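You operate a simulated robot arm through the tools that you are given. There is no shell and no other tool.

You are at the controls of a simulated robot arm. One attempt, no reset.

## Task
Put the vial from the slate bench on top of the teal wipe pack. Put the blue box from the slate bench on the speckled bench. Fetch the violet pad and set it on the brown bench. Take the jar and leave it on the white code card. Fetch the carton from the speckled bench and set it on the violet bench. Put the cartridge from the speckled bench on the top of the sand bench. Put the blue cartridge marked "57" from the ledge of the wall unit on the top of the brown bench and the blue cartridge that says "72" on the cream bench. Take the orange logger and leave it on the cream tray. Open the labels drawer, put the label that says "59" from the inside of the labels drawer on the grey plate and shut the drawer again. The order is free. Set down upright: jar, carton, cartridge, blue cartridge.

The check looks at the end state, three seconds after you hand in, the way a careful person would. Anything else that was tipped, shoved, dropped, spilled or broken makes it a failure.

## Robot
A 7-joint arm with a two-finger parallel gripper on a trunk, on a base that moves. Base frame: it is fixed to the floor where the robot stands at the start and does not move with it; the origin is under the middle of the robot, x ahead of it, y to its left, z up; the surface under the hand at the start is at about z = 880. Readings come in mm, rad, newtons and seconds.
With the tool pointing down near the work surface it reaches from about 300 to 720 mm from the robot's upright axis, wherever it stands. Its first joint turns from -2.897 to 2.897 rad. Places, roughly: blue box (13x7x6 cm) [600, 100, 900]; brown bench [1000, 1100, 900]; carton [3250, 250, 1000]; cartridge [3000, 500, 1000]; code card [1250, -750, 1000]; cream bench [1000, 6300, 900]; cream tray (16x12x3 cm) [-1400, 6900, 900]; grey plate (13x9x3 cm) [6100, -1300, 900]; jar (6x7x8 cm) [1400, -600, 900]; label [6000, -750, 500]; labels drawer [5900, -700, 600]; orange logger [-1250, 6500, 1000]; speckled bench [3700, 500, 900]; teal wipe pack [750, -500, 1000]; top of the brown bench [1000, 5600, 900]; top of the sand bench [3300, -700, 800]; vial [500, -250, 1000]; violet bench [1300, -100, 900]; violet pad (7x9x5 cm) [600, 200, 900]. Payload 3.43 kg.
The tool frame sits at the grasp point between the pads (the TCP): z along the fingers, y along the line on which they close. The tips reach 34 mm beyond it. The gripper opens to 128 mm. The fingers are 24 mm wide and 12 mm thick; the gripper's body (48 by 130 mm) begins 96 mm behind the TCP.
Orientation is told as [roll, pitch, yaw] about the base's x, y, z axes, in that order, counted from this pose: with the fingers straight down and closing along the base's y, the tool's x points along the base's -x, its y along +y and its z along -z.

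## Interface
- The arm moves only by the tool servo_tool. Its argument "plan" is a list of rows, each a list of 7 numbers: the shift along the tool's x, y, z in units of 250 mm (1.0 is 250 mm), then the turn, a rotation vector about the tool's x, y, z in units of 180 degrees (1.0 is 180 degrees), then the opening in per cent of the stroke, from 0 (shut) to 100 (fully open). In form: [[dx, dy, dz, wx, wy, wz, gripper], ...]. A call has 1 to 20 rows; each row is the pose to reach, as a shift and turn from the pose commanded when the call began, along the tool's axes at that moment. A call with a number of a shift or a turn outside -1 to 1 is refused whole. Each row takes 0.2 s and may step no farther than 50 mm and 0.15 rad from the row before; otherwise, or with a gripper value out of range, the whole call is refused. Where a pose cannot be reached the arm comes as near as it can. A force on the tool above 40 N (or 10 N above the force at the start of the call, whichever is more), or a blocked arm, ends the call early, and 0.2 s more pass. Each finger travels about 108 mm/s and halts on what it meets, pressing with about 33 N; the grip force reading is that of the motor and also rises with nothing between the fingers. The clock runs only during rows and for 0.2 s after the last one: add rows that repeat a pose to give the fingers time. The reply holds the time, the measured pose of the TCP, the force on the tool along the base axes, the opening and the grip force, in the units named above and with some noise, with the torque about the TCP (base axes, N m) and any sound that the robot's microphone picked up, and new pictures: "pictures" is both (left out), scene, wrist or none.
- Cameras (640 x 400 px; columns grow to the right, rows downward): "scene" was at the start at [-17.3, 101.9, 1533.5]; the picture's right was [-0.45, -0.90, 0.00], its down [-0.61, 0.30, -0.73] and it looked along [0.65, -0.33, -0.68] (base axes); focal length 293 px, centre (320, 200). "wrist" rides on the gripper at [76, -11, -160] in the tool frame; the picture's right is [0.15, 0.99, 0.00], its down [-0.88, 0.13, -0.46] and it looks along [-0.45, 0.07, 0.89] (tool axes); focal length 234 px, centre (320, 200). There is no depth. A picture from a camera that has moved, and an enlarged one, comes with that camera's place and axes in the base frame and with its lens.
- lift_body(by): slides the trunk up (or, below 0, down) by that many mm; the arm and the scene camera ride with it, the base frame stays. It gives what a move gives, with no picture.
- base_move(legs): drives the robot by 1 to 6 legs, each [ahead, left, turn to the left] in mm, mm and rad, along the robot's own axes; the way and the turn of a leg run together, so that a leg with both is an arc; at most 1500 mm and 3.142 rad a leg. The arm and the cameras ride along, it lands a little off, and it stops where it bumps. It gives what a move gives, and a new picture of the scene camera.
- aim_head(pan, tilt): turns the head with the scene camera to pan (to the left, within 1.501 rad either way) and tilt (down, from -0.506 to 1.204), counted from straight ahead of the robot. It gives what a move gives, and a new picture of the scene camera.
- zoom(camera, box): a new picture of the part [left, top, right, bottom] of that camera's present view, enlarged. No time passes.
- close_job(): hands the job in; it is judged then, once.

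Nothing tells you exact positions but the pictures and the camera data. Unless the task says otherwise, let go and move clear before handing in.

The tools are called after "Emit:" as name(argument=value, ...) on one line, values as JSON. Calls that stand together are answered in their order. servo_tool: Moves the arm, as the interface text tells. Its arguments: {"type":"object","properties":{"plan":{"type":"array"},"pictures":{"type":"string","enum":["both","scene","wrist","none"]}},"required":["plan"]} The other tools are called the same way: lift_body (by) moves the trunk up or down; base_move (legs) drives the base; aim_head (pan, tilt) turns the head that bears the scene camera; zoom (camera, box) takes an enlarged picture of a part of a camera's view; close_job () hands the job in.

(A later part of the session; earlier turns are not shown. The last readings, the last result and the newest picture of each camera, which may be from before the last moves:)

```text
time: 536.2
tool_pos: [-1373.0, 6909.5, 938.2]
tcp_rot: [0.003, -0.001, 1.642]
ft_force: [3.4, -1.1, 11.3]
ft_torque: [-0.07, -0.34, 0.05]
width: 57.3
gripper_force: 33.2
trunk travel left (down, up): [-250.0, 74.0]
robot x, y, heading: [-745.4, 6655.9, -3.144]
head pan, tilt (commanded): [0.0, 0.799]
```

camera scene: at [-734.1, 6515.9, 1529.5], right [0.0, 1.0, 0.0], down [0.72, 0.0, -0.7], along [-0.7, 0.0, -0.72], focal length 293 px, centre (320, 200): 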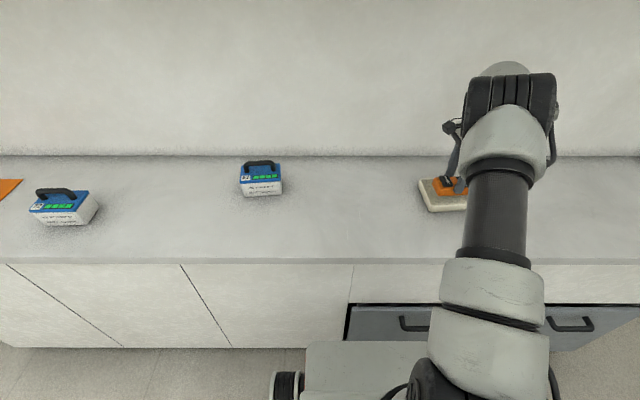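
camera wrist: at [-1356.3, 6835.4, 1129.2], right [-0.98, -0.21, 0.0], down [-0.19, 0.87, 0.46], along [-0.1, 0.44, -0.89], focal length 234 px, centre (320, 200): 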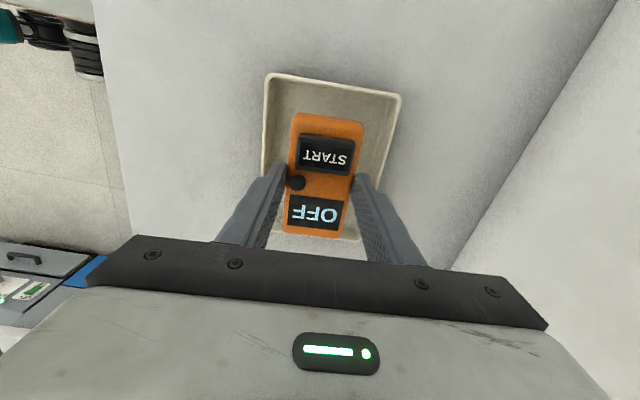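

Contact. I open slightly (staying within the tray walls) and rise.

Emit:
servo_tool(plan=[[0, 0, -0.004, 0, 0, 0, 48], [0, 0, -0.004, 0, 0, 0, 53], [0, 0, -0.004, 0, 0, 0, 53], [0, 0, -0.08, 0, 0, 0, 53], [0, 0, -0.2, 0, 0, 0, 53], [0, 0, -0.36, 0, 0, 0, 53], [0, 0, -0.52, 0, 0, 0, 53], [0, 0, -0.52, 0, 0, 0, 53]], pictures="both")

Emit:
zoom(camera="wrist", box=[200, 60, 440, 230])

```text
time: 538.0
tool_pos: [-1374.4, 6910.9, 1067.2]
tcp_rot: [0.0, 0.0, 1.639]
ft_force: [-0.5, 0.0, 0.5]
ft_torque: [-0.03, 0.01, -0.02]
width: 67.8
gripper_force: 0.1
trunk travel left (down, up): [-250.0, 74.0]
robot x, y, heading: [-743.5, 6653.1, -3.14]
head pan, tilt (commanded): [0.0, 0.799]
camera scene: at [-733.9, 6515.8, 1529.5], right [0.0, 1.0, 0.0], down [0.72, 0.0, -0.7], along [-0.7, 0.0, -0.72], focal length 293 px, centre (320, 200)
camera wrist: at [-1356.8, 6835.8, 1225.9], right [-0.98, -0.21, 0.0], down [-0.19, 0.87, 0.46], along [-0.1, 0.44, -0.89], focal length 234 px, centre (320, 200)
```

scene: 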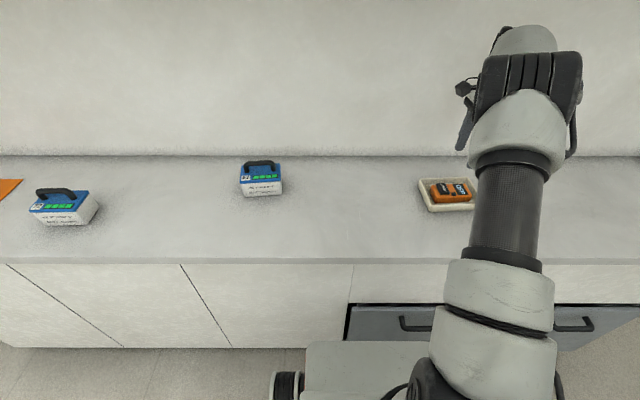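
wrist: 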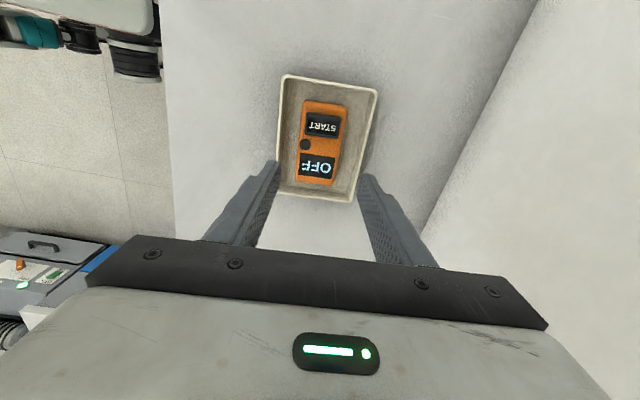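

```text
2.35 times, centred on (320, 145) of wrist
camera zoom: at [-1356.8, 6835.8, 1225.9], right [-0.98, -0.21, 0.0], down [-0.19, 0.87, 0.46], along [-0.1, 0.44, -0.89], focal length 551 px, centre (320, 329)
```

zoom: 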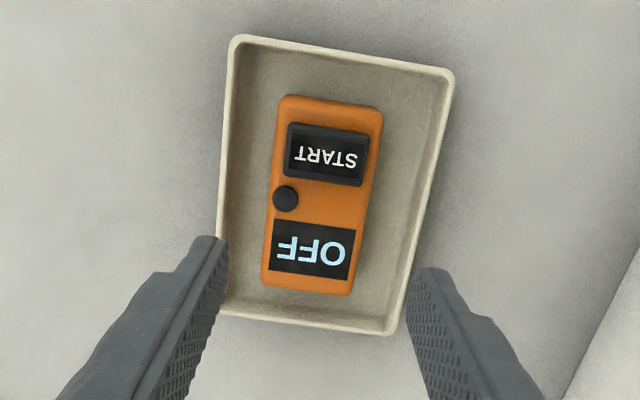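

The logger lies in the cream tray. Next cartridge 57: I retract and shift the base toward it.

Emit:
servo_tool(plan=[[0.15, -0.08, 0, 0, 0, 0, 60], [0.3, -0.17, 0, 0, 0, 0, 60], [0.45, -0.25, 0, 0, 0, 0, 60], [0.6, -0.34, 0, 0, 0, 0, 60], [0.75, -0.42, 0, 0, 0, 0, 60], [0.9, -0.5, 0, 0, 0, 0, 60], [0.958, -0.537, 0, 0, 0, 0, 60]], pictures="none")

Emit:
base_move(legs=[[0, 300, 0]])

Emit:
zoom(camera="scene", box=[330, 130, 490, 250])

```text
time: 539.6
tool_pos: [-1222.5, 6678.0, 1067.4]
tcp_rot: [0.0, 0.001, 1.637]
ft_force: [0.2, 0.2, 0.0]
ft_torque: [-0.01, -0.02, 0.01]
width: 77.0
gripper_force: 0.1
trunk travel left (down, up): [-250.0, 74.0]
robot x, y, heading: [-739.0, 6655.5, -3.14]
head pan, tilt (commanded): [0.0, 0.799]
```

```text
time: 543.1
tool_pos: [-1221.2, 6371.4, 1067.4]
tcp_rot: [0.0, 0.0, 1.639]
ft_force: [0.4, 0.2, 0.5]
ft_torque: [-0.01, 0.02, -0.01]
width: 76.7
gripper_force: 0.1
trunk travel left (down, up): [-250.0, 74.0]
robot x, y, heading: [-744.5, 6351.8, -3.147]
head pan, tilt (commanded): [0.0, 0.799]
camera scene: at [-733.8, 6208.2, 1529.5], right [0.0, 1.0, 0.0], down [0.72, 0.0, -0.7], along [-0.7, 0.0, -0.72], focal length 293 px, centre (320, 200)
```

scene: 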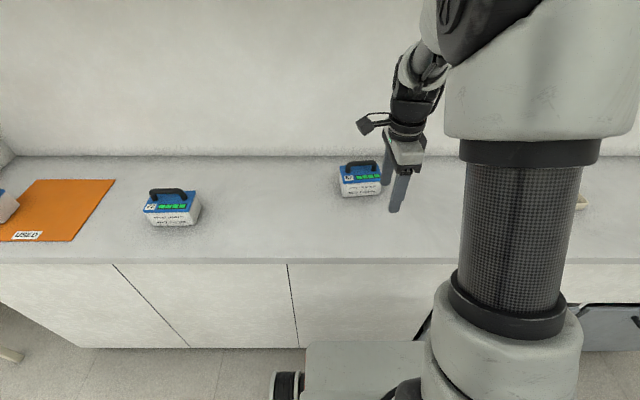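

```text
3.33 times, centred on (410, 190) of scene
camera zoom: at [-733.8, 6208.2, 1529.5], right [0.0, 1.0, 0.0], down [0.72, 0.0, -0.7], along [-0.7, 0.0, -0.72], focal length 976 px, centre (20, 233)
```

zoom: 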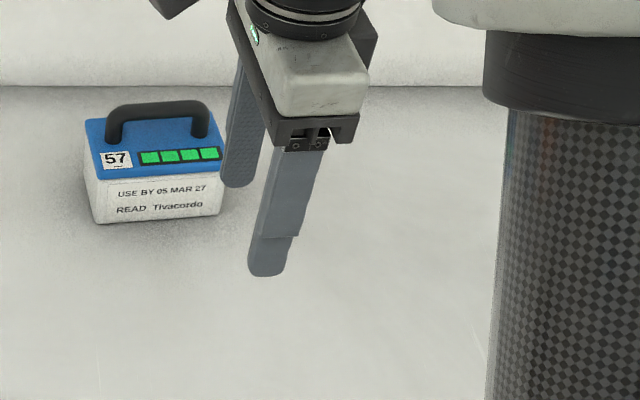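

Cartridge 57's handle bar is near (-1412,6330,990), yaw ≈6°. I move above it and check.

Emit:
servo_tool(plan=[[0.02, 0.12, -0.05, 0, 0, -0.0105, 60], [0.04, 0.26, -0.09, 0, 0, -0.0105, 60], [0.06, 0.4, -0.09, 0, 0, -0.0105, 60], [0.08, 0.54, -0.09, 0, 0, -0.0105, 60], [0.1, 0.68, -0.09, 0, 0, -0.0105, 60], [0.114, 0.773, -0.09, 0, 0, -0.0105, 60], [0.114, 0.773, -0.09, 0, 0, -0.0105, 60]], pictures="both")

Emit:
zoom(camera="wrist", box=[220, 80, 420, 220])

```text
time: 544.8
tool_pos: [-1412.5, 6330.7, 1089.5]
tcp_rot: [0.001, 0.002, 1.671]
ft_force: [1.1, -0.4, -0.2]
ft_torque: [0.02, 0.02, 0.02]
width: 76.9
gripper_force: 0.0
trunk travel left (down, up): [-250.0, 74.0]
robot x, y, heading: [-743.2, 6349.6, -3.137]
head pan, tilt (commanded): [0.0, 0.799]
camera scene: at [-733.9, 6208.2, 1529.5], right [0.0, 1.0, 0.0], down [0.72, 0.0, -0.7], along [-0.7, 0.0, -0.72], focal length 293 px, centre (320, 200)
camera wrist: at [-1393.5, 6257.2, 1248.6], right [-0.97, -0.24, 0.0], down [-0.22, 0.86, 0.45], along [-0.11, 0.44, -0.89], focal length 234 px, centre (320, 200)
```

scene: 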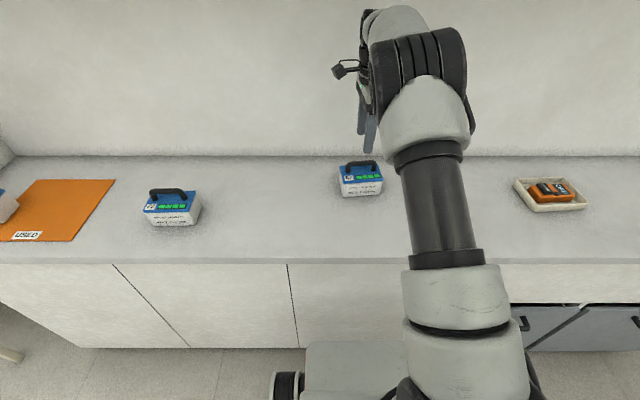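
wrist: 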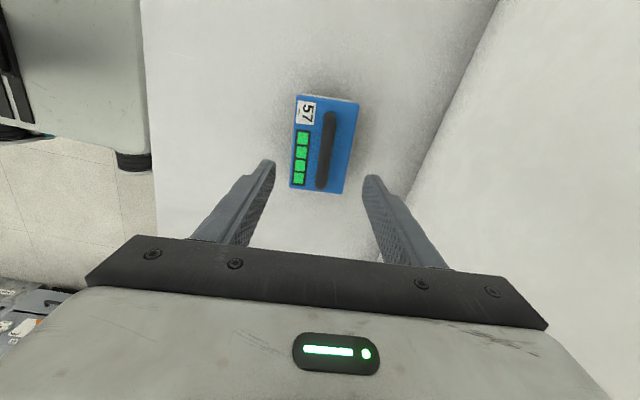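

```text
2.86 times, centred on (320, 150) of wrist
camera zoom: at [-1393.5, 6257.2, 1248.6], right [-0.97, -0.24, 0.0], down [-0.22, 0.86, 0.45], along [-0.11, 0.44, -0.89], focal length 669 px, centre (320, 343)
```

zoom: 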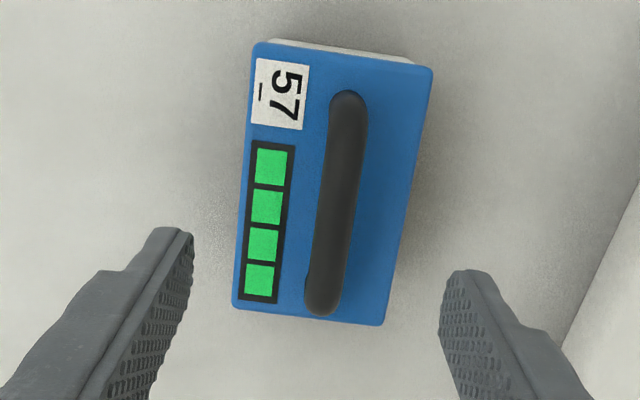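

Emit:
servo_tool(plan=[[0.02, 0.016, 0.12, 0, 0, -0.009, 55], [0.02, 0.016, 0.24, 0, 0, -0.009, 55], [0.02, 0.016, 0.33, 0, 0, -0.009, 50], [0.02, 0.016, 0.366, 0, 0, -0.009, 50], [0.02, 0.016, 0.366, 0, 0, -0.009, 50]], pictures="both")

Emit:
zoom(camera="scene", box=[300, 130, 440, 230])

Emit:
zoom(camera="wrist", box=[220, 80, 420, 220])

```text
time: 546.0
tool_pos: [-1415.8, 6325.1, 998.7]
tcp_rot: [0.001, 0.0, 1.701]
ft_force: [0.0, -0.1, 0.0]
ft_torque: [-0.01, 0.02, -0.01]
width: 63.9
gripper_force: 0.1
trunk travel left (down, up): [-250.0, 74.0]
robot x, y, heading: [-742.1, 6351.0, -3.145]
head pan, tilt (commanded): [0.0, 0.799]
camera scene: at [-733.8, 6208.2, 1529.5], right [0.0, 1.0, 0.0], down [0.72, 0.0, -0.7], along [-0.7, 0.0, -0.72], focal length 293 px, centre (320, 200)
camera wrist: at [-1394.0, 6251.6, 1158.5], right [-0.96, -0.27, 0.0], down [-0.24, 0.86, 0.46], along [-0.12, 0.44, -0.89], focal length 234 px, centre (320, 200)
```

scene: 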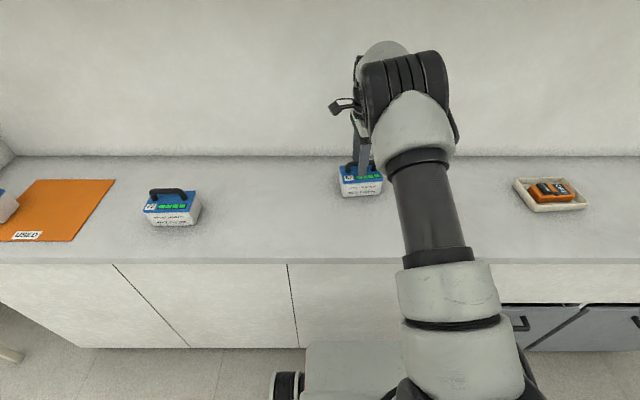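
wrist: 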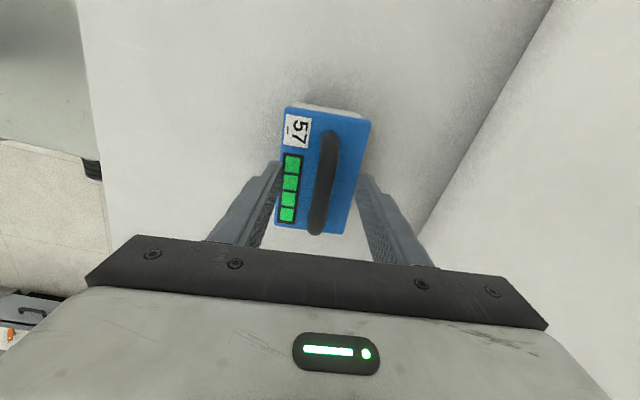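

```text
4.00 times, centred on (370, 180) of scene
camera zoom: at [-733.8, 6208.2, 1529.5], right [0.0, 1.0, 0.0], down [0.72, 0.0, -0.7], along [-0.7, 0.0, -0.72], focal length 1172 px, centre (120, 280)
```

zoom: 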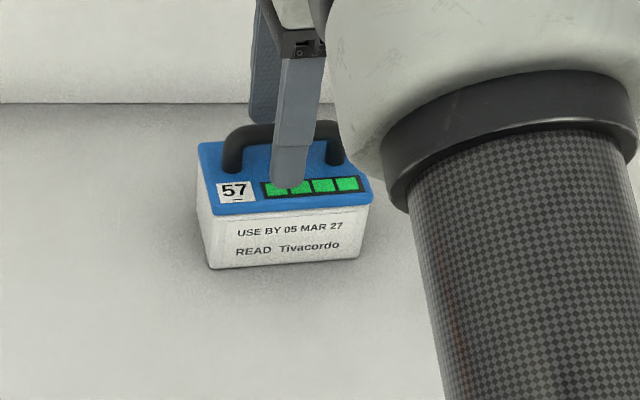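

```text
2.86 times, centred on (320, 150) of wrist
camera zoom: at [-1394.0, 6251.6, 1158.5], right [-0.96, -0.27, 0.0], down [-0.24, 0.86, 0.46], along [-0.12, 0.44, -0.89], focal length 669 px, centre (320, 343)
```

zoom: 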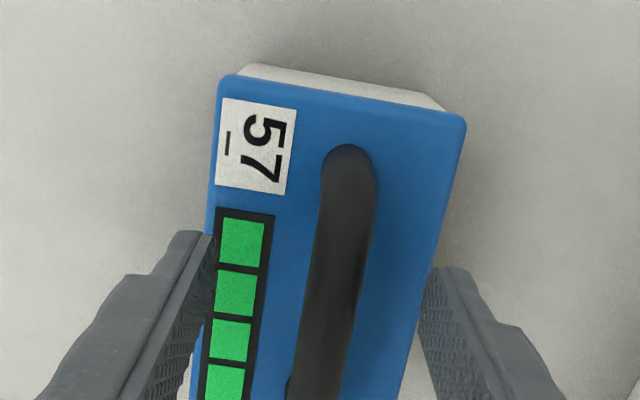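

The bar is between the fingers and clear of the lid. I close and lift.

Emit:
servo_tool(plan=[[0, 0, 0, 0, 0, 0, 25], [0, 0, 0, 0, 0, 0, 10], [0, 0, 0, 0, 0, 0, 0], [0, 0, 0, 0, 0, 0, 0]], pictures="none")

Emit:
servo_tool(plan=[[0, 0, -0.06, 0, 0, 0, 0], [0, 0, -0.14, 0, 0, 0, 0], [0, 0, -0.26, 0, 0, 0, 0], [0, 0, -0.38, 0, 0, 0, 0], [0, 0, -0.38, 0, 0, 0, 0]], pictures="both")

```text
time: 547.0
tool_pos: [-1415.0, 6324.3, 999.4]
tcp_rot: [0.0, 0.0, 1.701]
ft_force: [-0.5, -0.3, -0.2]
ft_torque: [-0.07, 0.04, -0.03]
width: 15.4
gripper_force: 33.4
trunk travel left (down, up): [-250.0, 74.0]
robot x, y, heading: [-741.2, 6350.4, -3.137]
head pan, tilt (commanded): [0.0, 0.799]
```

```text
time: 548.1
tool_pos: [-1415.5, 6327.3, 1095.5]
tcp_rot: [0.0, 0.001, 1.701]
ft_force: [0.0, 0.5, -4.8]
ft_torque: [-0.03, 0.0, -0.03]
width: 15.5
gripper_force: 32.9
trunk travel left (down, up): [-250.0, 74.0]
robot x, y, heading: [-744.7, 6353.1, -3.14]
head pan, tilt (commanded): [0.0, 0.799]
camera scene: at [-734.1, 6208.2, 1529.5], right [0.0, 1.0, 0.0], down [0.72, 0.0, -0.7], along [-0.7, 0.0, -0.72], focal length 293 px, centre (320, 200)
camera wrist: at [-1394.0, 6254.1, 1254.4], right [-0.96, -0.27, 0.0], down [-0.24, 0.86, 0.46], along [-0.12, 0.44, -0.89], focal length 234 px, centre (320, 200)
```

scene: 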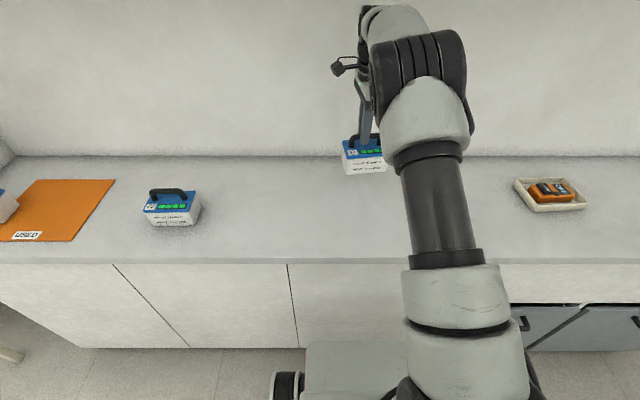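
wrist: 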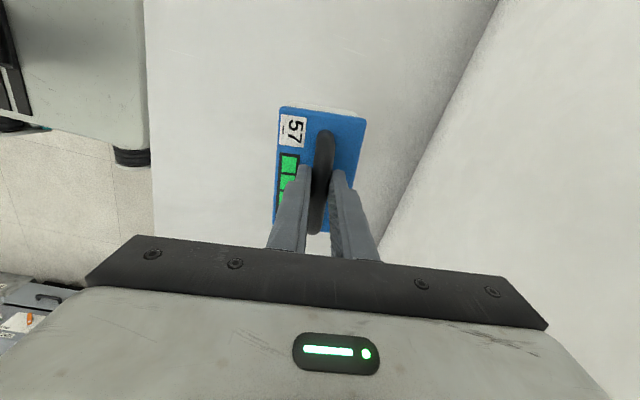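

Cartridge 57 is held by its handle (~0.5 kg). I retract, back away and turn around to find the brown bench.

Emit:
servo_tool(plan=[[0, -0.12, 0, 0, 0, 0, 0], [0, -0.26, 0, 0, 0, 0, 0], [0, -0.4, -0.03, 0, 0, 0, 0], [0, -0.54, -0.08, 0, 0, 0, 0], [0, -0.68, -0.14, 0, 0, 0, 0], [0, -0.767, -0.2, 0, 0, 0, 0]], pictures="none")

Emit:
base_move(legs=[[-400, 0, 0], [0, 0, -1.55]])

Emit:
aim_head(pan=0.0, tilt=0.4)

```text
time: 549.5
tool_pos: [-1224.5, 6348.3, 1142.6]
tcp_rot: [-0.001, 0.0, 1.7]
ft_force: [0.5, 0.3, -4.3]
ft_torque: [-0.05, 0.0, -0.01]
width: 15.5
gripper_force: 32.8
trunk travel left (down, up): [-250.0, 74.0]
robot x, y, heading: [-745.3, 6347.1, -3.142]
head pan, tilt (commanded): [0.0, 0.799]
```

```text
time: 555.9
tool_pos: [-360.6, 6833.0, 1143.1]
tcp_rot: [0.001, 0.0, 0.163]
ft_force: [-0.3, 0.3, -4.0]
ft_torque: [0.04, -0.01, 0.01]
width: 15.4
gripper_force: 33.5
trunk travel left (down, up): [-250.0, 74.0]
robot x, y, heading: [-346.7, 6349.3, 1.604]
head pan, tilt (commanded): [0.0, 0.799]
camera scene: at [-484.8, 6335.5, 1529.5], right [1.0, 0.03, 0.0], down [0.02, -0.72, -0.7], along [-0.02, 0.7, -0.72], focal length 293 px, centre (320, 200)
```

scene: 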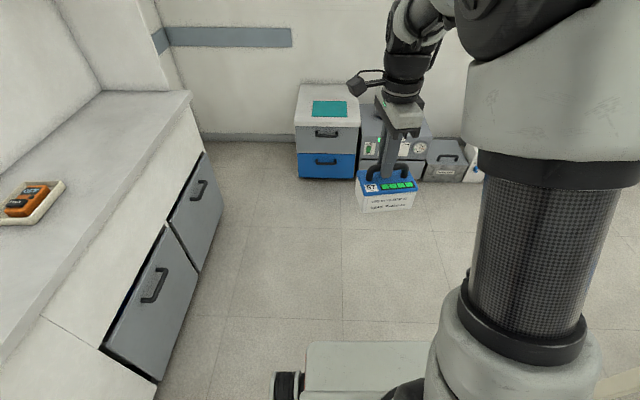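

```text
time: 556.8
tool_pos: [-360.2, 6833.3, 1143.9]
tcp_rot: [-0.001, 0.001, 0.163]
ft_force: [-1.0, 0.6, -5.1]
ft_torque: [0.03, 0.04, 0.02]
width: 15.4
gripper_force: 32.7
trunk travel left (down, up): [-250.0, 74.0]
robot x, y, heading: [-344.2, 6349.7, 1.603]
head pan, tilt (commanded): [0.0, 0.4]
camera scene: at [-485.3, 6347.5, 1564.5], right [1.0, 0.03, 0.0], down [0.01, -0.39, -0.92], along [-0.03, 0.92, -0.39], focal length 293 px, centre (320, 200)
```

scene: 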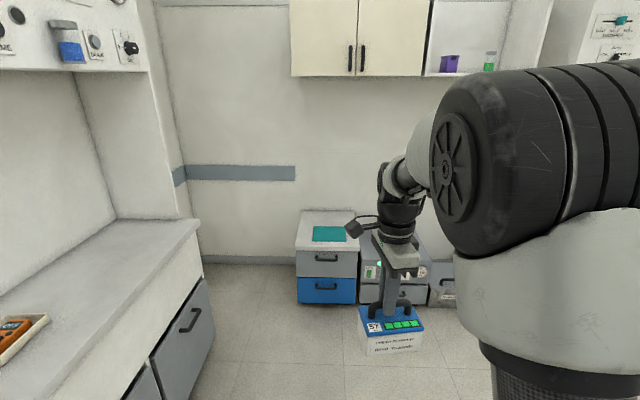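

Emit:
aim_head(pan=-1.3, tilt=0.5)

```text
time: 558.2
tool_pos: [-360.4, 6833.3, 1141.9]
tcp_rot: [0.001, 0.0, 0.161]
ft_force: [0.0, 0.5, -4.9]
ft_torque: [0.01, 0.04, 0.02]
width: 15.7
gripper_force: 32.5
trunk travel left (down, up): [-250.0, 74.0]
robot x, y, heading: [-344.4, 6350.1, 1.604]
head pan, tilt (commanded): [-1.3, 0.499]
camera scene: at [-395.3, 6282.2, 1555.5], right [0.3, -0.95, 0.0], down [-0.46, -0.14, -0.88], along [0.84, 0.26, -0.48], focal length 293 px, centre (320, 200)
```

scene: 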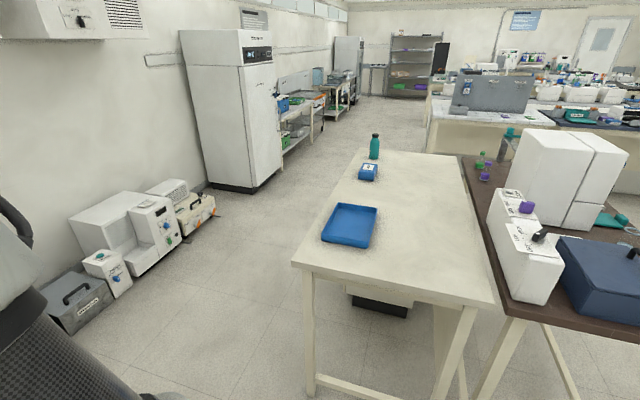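

I see the cream bench (y≈5983–6603, x from 330) and the brown bench to its right. I turn to face them and look at the brown bench.

Emit:
base_move(legs=[[0, 0, -1.58], [0, -600, 0]])

Emit:
aim_head(pan=0.0, tilt=0.5)

```text
time: 568.7
tool_pos: [117.2, 5714.7, 1142.9]
tcp_rot: [0.0, -0.001, -1.483]
ft_force: [-0.4, 1.1, -4.9]
ft_torque: [0.02, 0.0, -0.02]
width: 15.5
gripper_force: 32.8
trunk travel left (down, up): [-250.0, 74.0]
robot x, y, heading: [-366.7, 5732.0, -0.044]
head pan, tilt (commanded): [-1.3, 0.499]
camera scene: at [-429.9, 5787.8, 1555.5], right [-0.97, -0.23, 0.0], down [-0.11, 0.47, -0.88], along [0.2, -0.85, -0.48], focal length 293 px, centre (320, 200)
```

scene: 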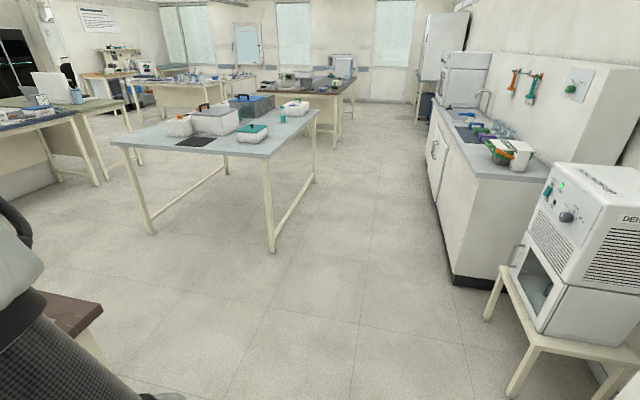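

```text
time: 570.2
tool_pos: [117.5, 5716.2, 1143.2]
tcp_rot: [0.0, -0.001, -1.481]
ft_force: [-0.7, -0.6, -4.6]
ft_torque: [0.09, 0.01, -0.02]
width: 15.6
gripper_force: 32.7
trunk travel left (down, up): [-250.0, 74.0]
robot x, y, heading: [-361.4, 5733.3, -0.035]
head pan, tilt (commanded): [0.0, 0.499]
camera scene: at [-359.9, 5872.8, 1555.5], right [-0.04, -1.0, 0.0], down [-0.48, 0.02, -0.88], along [0.88, -0.04, -0.48], focal length 293 px, centre (320, 200)
```

scene: 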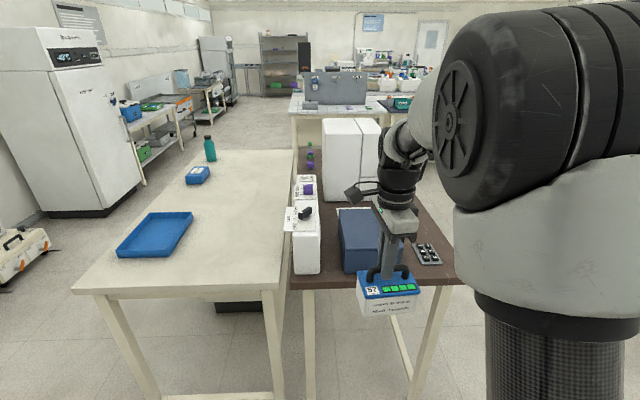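

Emit:
base_move(legs=[[0, -380, 0.036]])

Emit:
aim_head(pan=0.15, tilt=0.6)

Emit:
zoom(camera="scene", box=[200, 100, 480, 280])

```text
time: 574.4
tool_pos: [108.6, 5355.9, 1143.6]
tcp_rot: [0.0, 0.0, -1.447]
ft_force: [0.4, -0.8, -4.2]
ft_torque: [0.04, 0.0, -0.03]
width: 15.3
gripper_force: 32.8
trunk travel left (down, up): [-250.0, 74.0]
robot x, y, heading: [-374.0, 5359.2, -0.007]
head pan, tilt (commanded): [0.0, 0.499]
camera scene: at [-373.1, 5498.0, 1555.5], right [-0.01, -1.0, 0.0], down [-0.48, 0.0, -0.88], along [0.88, -0.01, -0.48], focal length 293 px, centre (320, 200)
```

scene: 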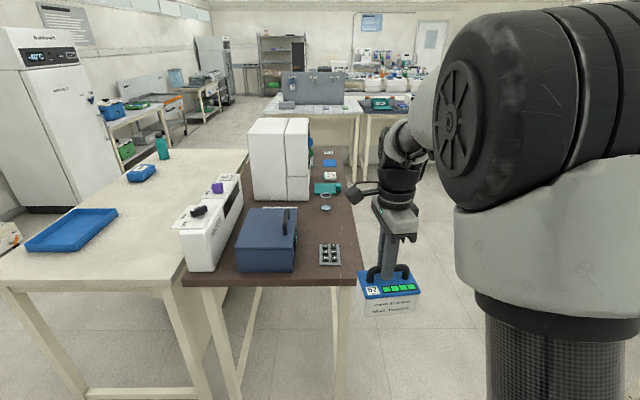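

```text
time: 575.0
tool_pos: [109.8, 5356.3, 1143.6]
tcp_rot: [-0.001, 0.002, -1.448]
ft_force: [-0.7, 0.1, -4.2]
ft_torque: [0.04, 0.0, 0.01]
width: 15.5
gripper_force: 32.7
trunk travel left (down, up): [-250.0, 74.0]
robot x, y, heading: [-376.8, 5356.2, -0.013]
head pan, tilt (commanded): [0.15, 0.6]
camera scene: at [-376.5, 5511.3, 1546.4], right [0.14, -0.99, 0.0], down [-0.56, -0.08, -0.83], along [0.82, 0.12, -0.56], focal length 293 px, centre (320, 200)
```

scene: 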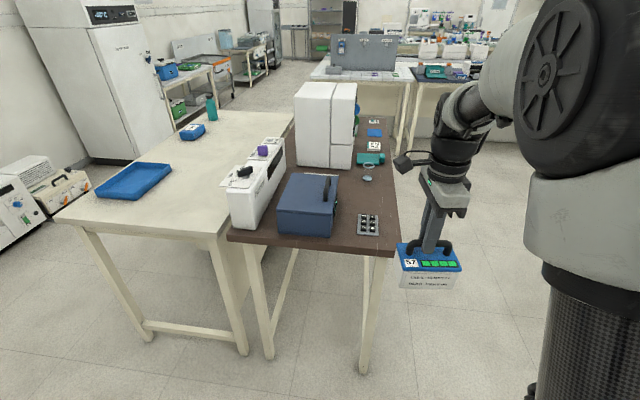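

```text
2.22 times, centred on (340, 190) of scene
camera zoom: at [-376.5, 5511.3, 1546.4], right [0.14, -0.99, 0.0], down [-0.56, -0.08, -0.83], along [0.82, 0.12, -0.56], focal length 651 px, centre (276, 222)
```

zoom: 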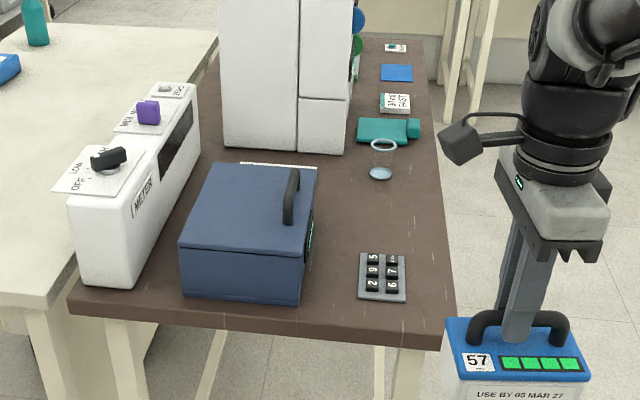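

The brown bench has a free patch around (640,5472) between the keypad and the glass. I approach it.

Emit:
base_move(legs=[[0, 0, 0.01], [345, 112, 0]])

Emit:
aim_head(pan=0.0, tilt=0.8)

Emit:
zoom(camera="scene", box=[240, 60, 480, 260])

```text
time: 577.7
tool_pos: [446.4, 5473.8, 1142.7]
tcp_rot: [0.001, 0.0, -1.439]
ft_force: [0.8, 0.8, -4.7]
ft_torque: [0.06, -0.03, 0.01]
width: 15.6
gripper_force: 32.9
trunk travel left (down, up): [-250.0, 74.0]
robot x, y, heading: [-33.8, 5468.2, 0.002]
head pan, tilt (commanded): [0.15, 0.6]
camera scene: at [-40.4, 5624.1, 1546.4], right [0.15, -0.99, 0.0], down [-0.56, -0.09, -0.82], along [0.81, 0.13, -0.57], focal length 293 px, centre (320, 200)
```

scene: 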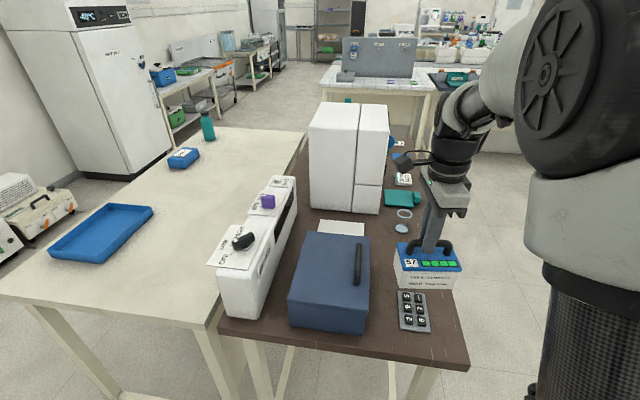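

```text
time: 578.4
tool_pos: [447.7, 5474.4, 1142.7]
tcp_rot: [0.0, 0.0, -1.438]
ft_force: [-1.3, 0.6, -4.2]
ft_torque: [0.06, 0.02, 0.03]
width: 15.4
gripper_force: 32.5
trunk travel left (down, up): [-250.0, 74.0]
robot x, y, heading: [-36.8, 5472.1, 0.006]
head pan, tilt (commanded): [0.0, 0.799]
camera scene: at [-47.2, 5610.8, 1529.5], right [0.0, -1.0, 0.0], down [-0.72, 0.0, -0.7], along [0.7, 0.0, -0.72], focal length 293 px, centre (320, 200)
```

scene: 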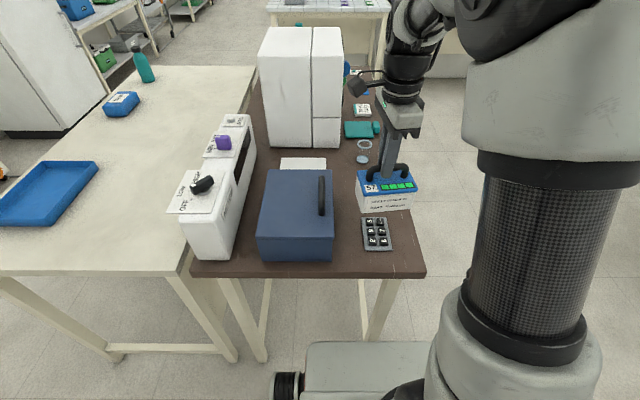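

```text
2.00 times, centred on (360, 160) of scene
camera zoom: at [-47.2, 5610.8, 1529.5], right [0.0, -1.0, 0.0], down [-0.72, 0.0, -0.7], along [0.7, 0.0, -0.72], focal length 586 px, centre (240, 280)
```

zoom: 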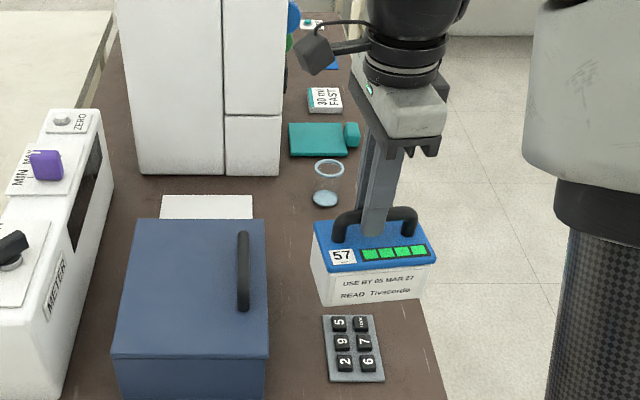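

Emit:
servo_tool(plan=[[-0.025, 0.14, 0, 0, 0, 0.01, 0], [-0.05, 0.28, 0, 0, 0, 0.02, 0], [-0.075, 0.42, 0, 0, 0, 0.03, 0], [-0.1, 0.56, 0, 0, 0, 0.0423, 0], [-0.131, 0.7, 0, 0, 0, 0.0423, 0], [-0.131, 0.737, 0.12, 0, 0, 0.0423, 0], [-0.131, 0.737, 0.28, 0, 0, 0.0423, 0], [-0.131, 0.737, 0.42, 0, 0, 0.0423, 0], [-0.131, 0.737, 0.49, 0, 0, 0.0423, 0], [-0.131, 0.737, 0.49, 0, 0, 0.0423, 0]], pictures="both")

Emit:
zoom(camera="scene", box=[260, 80, 460, 260])

```text
time: 580.6
tool_pos: [634.0, 5466.2, 1020.5]
tcp_rot: [-0.001, 0.0, -1.571]
ft_force: [0.1, 0.7, -3.6]
ft_torque: [0.02, -0.02, 0.0]
width: 15.2
gripper_force: 33.0
trunk travel left (down, up): [-250.0, 74.0]
robot x, y, heading: [-36.8, 5471.7, 0.004]
head pan, tilt (commanded): [0.0, 0.799]
camera scene: at [-47.1, 5610.8, 1529.5], right [0.0, -1.0, 0.0], down [-0.72, 0.0, -0.7], along [0.7, 0.0, -0.72], focal length 293 px, centre (320, 200)
camera wrist: at [623.7, 5543.6, 1179.4], right [0.99, 0.15, 0.0], down [0.13, -0.88, 0.46], along [0.07, -0.45, -0.89], focal length 234 px, centre (320, 200)
```

scene: 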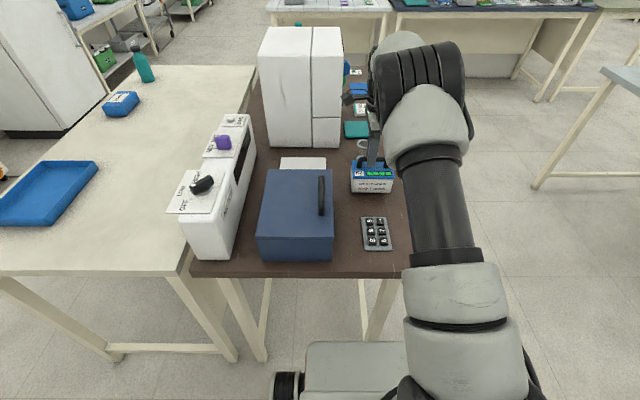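
wrist: 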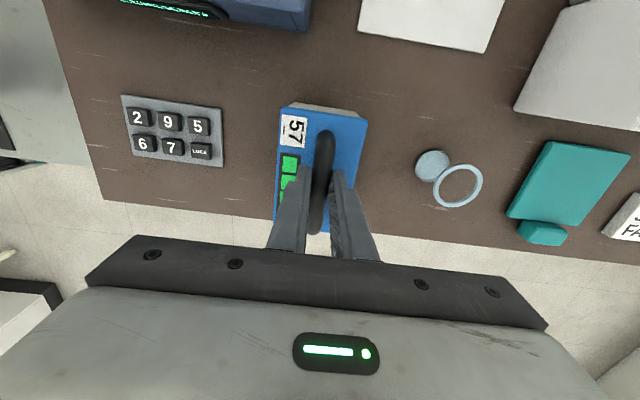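

```text
2.22 times, centred on (360, 170) of scene
camera zoom: at [-47.1, 5610.8, 1529.5], right [0.0, -1.0, 0.0], down [-0.72, 0.0, -0.7], along [0.7, 0.0, -0.72], focal length 651 px, centre (231, 267)
```

zoom: 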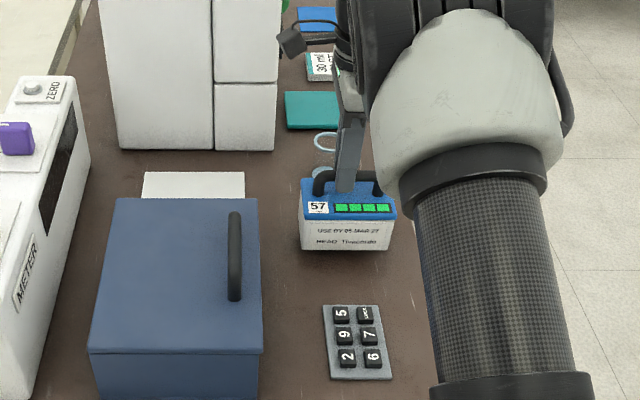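

Emit:
servo_tool(plan=[[0, 0, 0.05, 0, 0, 0, 0], [0, 0, 0.085, 0, 0, 0, 0], [0, 0, 0.097, 0, 0, 0, 0], [0, 0, 0.105, 0, 0, 0, 0], [0, 0, 0.105, 0, 0, 0, 0]], pictures="none")

Emit:
servo_tool(plan=[[0, 0, 0.008, 0, 0, 0, 0], [0, 0, 0.016, 0, 0, 0, 0], [0, 0, 0.016, 0, 0, 0, 0]], pictures="none")

```text
time: 581.8
tool_pos: [634.1, 5466.8, 998.5]
tcp_rot: [0.01, 0.001, -1.572]
ft_force: [11.1, 1.3, 27.5]
ft_torque: [0.03, -0.23, 0.07]
width: 15.8
gripper_force: 32.5
trunk travel left (down, up): [-250.0, 74.0]
robot x, y, heading: [-33.4, 5471.3, 0.005]
head pan, tilt (commanded): [0.0, 0.799]
```

```text
time: 582.6
tool_pos: [631.9, 5466.0, 994.1]
tcp_rot: [0.003, -0.001, -1.569]
ft_force: [2.3, 0.5, 27.0]
ft_torque: [0.01, -0.04, 0.03]
width: 15.4
gripper_force: 33.4
trunk travel left (down, up): [-250.0, 74.0]
robot x, y, heading: [-37.5, 5473.3, 0.003]
head pan, tilt (commanded): [0.0, 0.799]
```

Contact. I relieve the press, open and rise.

Emit:
servo_tool(plan=[[0, 0, -0.01, 0, 0, 0, 0], [0, 0, -0.01, 0, 0, 0, 20], [0, 0, -0.01, 0, 0, 0, 40], [0, 0, -0.01, 0, 0, 0, 40], [0, 0, -0.1, 0, 0, 0, 40], [0, 0, -0.24, 0, 0, 0, 40], [0, 0, -0.4, 0, 0, 0, 40], [0, 0, -0.56, 0, 0, 0, 40], [0, 0, -0.56, 0, 0, 0, 40]], pictures="both")

Emit:
zoom(camera="scene", box=[300, 120, 440, 230])

```text
time: 584.6
tool_pos: [637.5, 5463.1, 1130.5]
tcp_rot: [0.0, 0.001, -1.57]
ft_force: [0.3, 0.7, 0.2]
ft_torque: [0.02, 0.03, -0.02]
width: 51.3
gripper_force: 0.0
trunk travel left (down, up): [-250.0, 74.0]
robot x, y, heading: [-36.1, 5474.0, 0.002]
head pan, tilt (commanded): [0.0, 0.799]
camera scene: at [-47.6, 5610.8, 1529.5], right [0.0, -1.0, 0.0], down [-0.72, 0.0, -0.7], along [0.7, 0.0, -0.72], focal length 293 px, centre (320, 200)
camera wrist: at [626.7, 5540.6, 1289.3], right [0.99, 0.15, 0.0], down [0.13, -0.88, 0.46], along [0.07, -0.45, -0.89], focal length 234 px, centre (320, 200)
```

scene: 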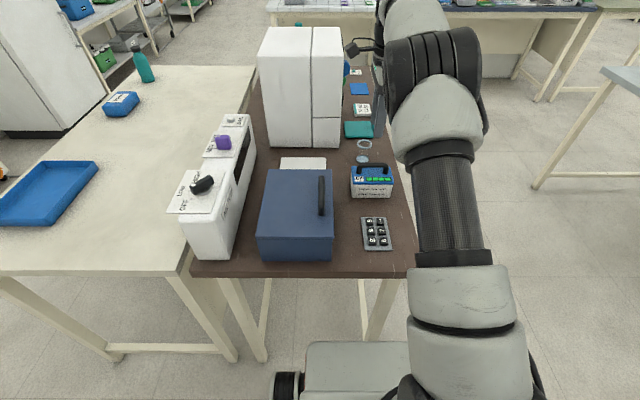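
wrist: 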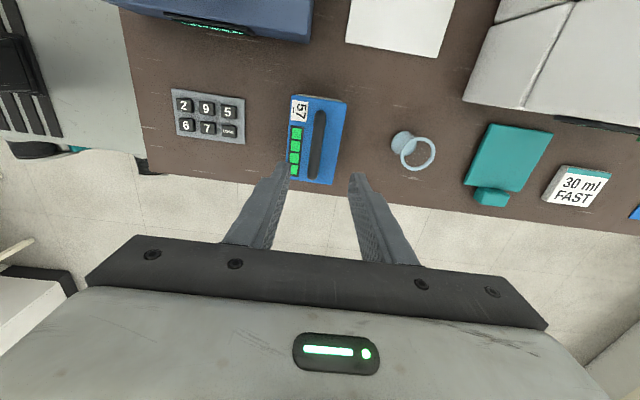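

```text
3.64 times, centred on (370, 175) of scene
camera zoom: at [-47.6, 5610.8, 1529.5], right [0.0, -1.0, 0.0], down [-0.72, 0.0, -0.7], along [0.7, 0.0, -0.72], focal length 1065 px, centre (138, 291)
```

zoom: 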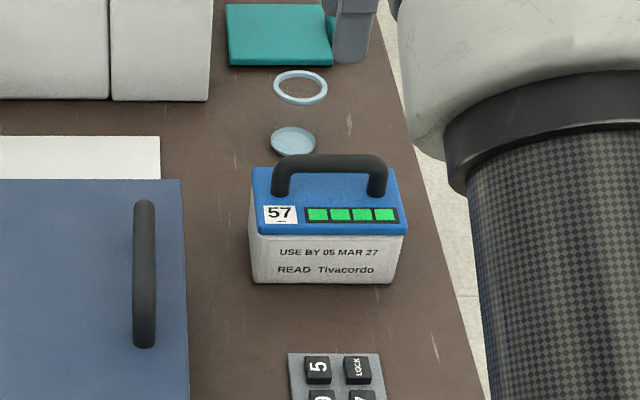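

Cartridge 57 stands upright on the brown bench. Next cartridge 72: I retract, back off, and turn around to the counter.

Emit:
servo_tool(plan=[[0, -0.15, -0.03, 0, 0, 0, 50], [0, -0.32, -0.06, 0, 0, 0, 55], [0, -0.5, -0.06, 0, 0, 0, 60], [0, -0.68, -0.06, 0, 0, 0, 60], [0, -0.768, -0.06, 0, 0, 0, 60]], pictures="none")

Emit:
base_move(legs=[[-340, 300, 0], [0, 0, 1.56], [0, 0, 1.56]])

Emit:
aim_head(pan=0.0, tilt=0.7)

```text
time: 585.8
tool_pos: [441.2, 5467.0, 1142.7]
tcp_rot: [0.001, -0.001, -1.571]
ft_force: [-0.4, 0.3, 0.0]
ft_torque: [0.03, 0.02, 0.02]
width: 76.7
gripper_force: 0.0
trunk travel left (down, up): [-250.0, 74.0]
robot x, y, heading: [-36.2, 5472.8, -0.001]
head pan, tilt (commanded): [0.0, 0.799]
```

```text
time: 597.1
tool_pos: [-842.1, 5783.2, 1143.8]
tcp_rot: [0.001, 0.0, 1.562]
ft_force: [0.2, 0.7, -0.2]
ft_torque: [0.0, 0.03, 0.0]
width: 76.7
gripper_force: 0.0
trunk travel left (down, up): [-250.0, 74.0]
robot x, y, heading: [-362.5, 5772.9, 3.137]
head pan, tilt (commanded): [0.0, 0.799]
camera scene: at [-356.8, 5633.0, 1529.5], right [0.0, 1.0, 0.0], down [0.72, 0.0, -0.7], along [-0.7, 0.0, -0.72], focal length 293 px, centre (320, 200)
```

scene: 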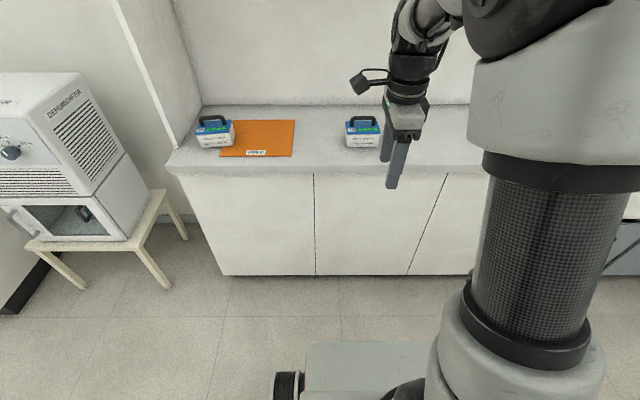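

```text
time: 597.8
tool_pos: [-840.9, 5783.2, 1143.7]
tcp_rot: [-0.001, 0.0, 1.56]
ft_force: [-0.1, -0.2, 0.5]
ft_torque: [0.01, 0.03, 0.03]
width: 76.8
gripper_force: 0.1
trunk travel left (down, up): [-250.0, 74.0]
robot x, y, heading: [-363.8, 5772.2, 3.139]
head pan, tilt (commanded): [0.0, 0.7]
camera scene: at [-361.1, 5633.0, 1537.7], right [0.0, 1.0, 0.0], down [0.64, 0.0, -0.76], along [-0.76, 0.0, -0.64], focal length 293 px, centre (320, 200)
```

scene: 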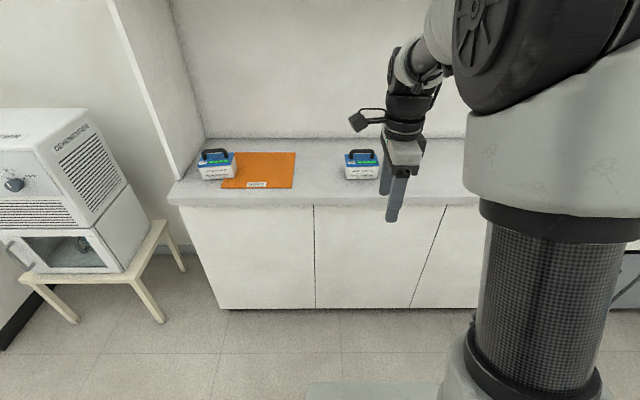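

Emit:
base_move(legs=[[372, 10, 0]])

Emit:
aim_head(pan=0.0, tilt=0.8)

Emit:
zoom(camera="scene", box=[310, 150, 470, 270])

```text
time: 600.1
tool_pos: [-1198.8, 5780.3, 1144.4]
tcp_rot: [-0.001, 0.001, 1.552]
ft_force: [0.7, 0.0, -0.6]
ft_torque: [0.03, -0.01, 0.02]
width: 77.1
gripper_force: 0.2
trunk travel left (down, up): [-250.0, 74.0]
robot x, y, heading: [-722.6, 5770.3, 3.127]
head pan, tilt (commanded): [0.0, 0.7]
camera scene: at [-720.3, 5626.0, 1537.7], right [0.01, 1.0, 0.0], down [0.64, -0.01, -0.76], along [-0.76, 0.01, -0.64], focal length 293 px, centre (320, 200)
```

scene: 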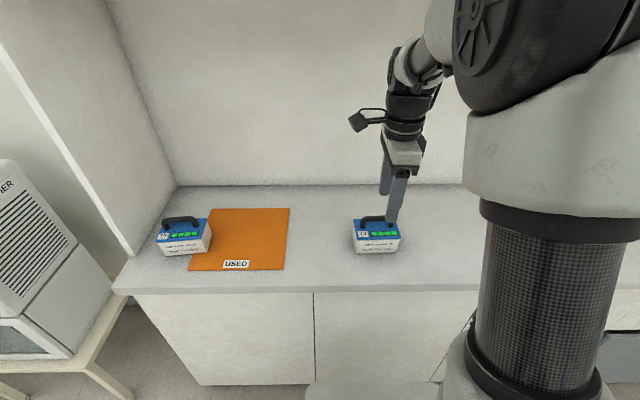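

```text
time: 600.8
tool_pos: [-1198.6, 5780.8, 1143.3]
tcp_rot: [-0.001, 0.0, 1.553]
ft_force: [0.3, 0.5, -0.9]
ft_torque: [0.0, 0.06, -0.01]
width: 76.6
gripper_force: 0.1
trunk travel left (down, up): [-250.0, 74.0]
robot x, y, heading: [-723.9, 5764.3, 3.131]
head pan, tilt (commanded): [0.0, 0.799]
camera scene: at [-715.9, 5625.9, 1529.5], right [0.01, 1.0, 0.0], down [0.72, -0.01, -0.7], along [-0.7, 0.01, -0.72], focal length 293 px, centre (320, 200)
```

scene: 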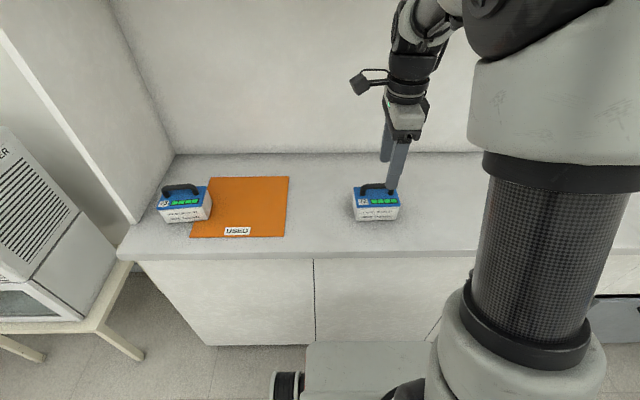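

```text
3.33 times, centred on (390, 210) of scene
camera zoom: at [-715.9, 5625.9, 1529.5], right [0.01, 1.0, 0.0], down [0.72, -0.01, -0.7], along [-0.7, 0.01, -0.72], focal length 976 px, centre (87, 167)
```

zoom: 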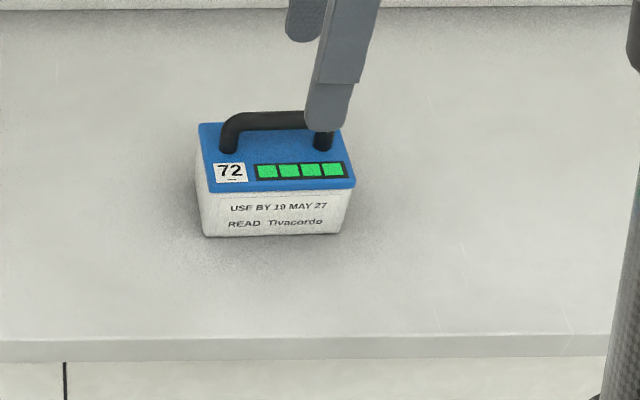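

It reads "72". The handle bar is near (-1293,5790,990). I move above and check.

Emit:
servo_tool(plan=[[-0.01, 0.1, 0, 0, 0, -0.017, 55], [-0.02, 0.22, 0.05, 0, 0, -0.017, 55], [-0.03, 0.34, 0.12, 0, 0, -0.017, 55], [-0.03, 0.378, 0.19, 0, 0, -0.017, 55], [-0.03, 0.378, 0.19, 0, 0, -0.017, 55]], pictures="wrist")

Emit:
zoom(camera="wrist", box=[220, 80, 420, 220])

```text
time: 602.0
tool_pos: [-1293.9, 5790.7, 1094.8]
tcp_rot: [0.001, 0.001, 1.606]
ft_force: [-1.0, 0.9, -0.4]
ft_torque: [0.05, -0.03, 0.01]
width: 70.4
gripper_force: 0.0
trunk travel left (down, up): [-250.0, 74.0]
robot x, y, heading: [-722.7, 5764.8, 3.129]
head pan, tilt (commanded): [0.0, 0.799]
camera wrist: at [-1279.7, 5715.1, 1254.8], right [-0.98, -0.18, 0.0], down [-0.16, 0.88, 0.46], along [-0.08, 0.45, -0.89], focal length 234 px, centre (320, 200)
```

wrist: 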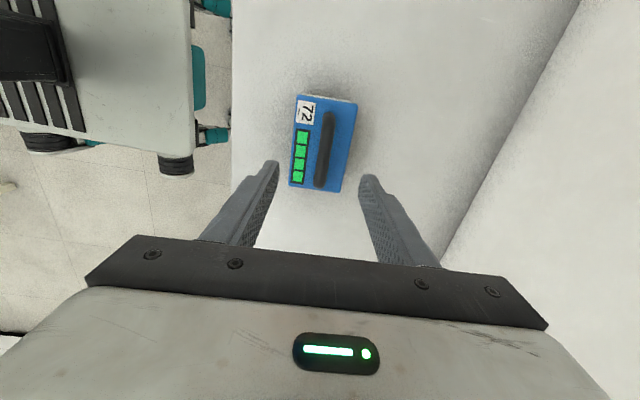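

```text
2.86 times, centred on (320, 150) of wrist
camera zoom: at [-1279.7, 5715.1, 1254.8], right [-0.98, -0.18, 0.0], down [-0.16, 0.88, 0.46], along [-0.08, 0.45, -0.89], focal length 669 px, centre (320, 343)
```

zoom: 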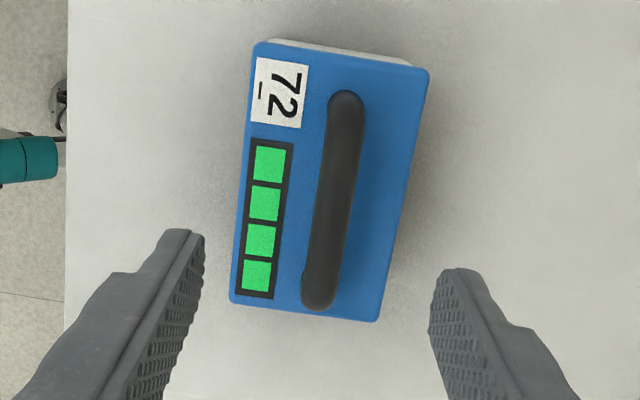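

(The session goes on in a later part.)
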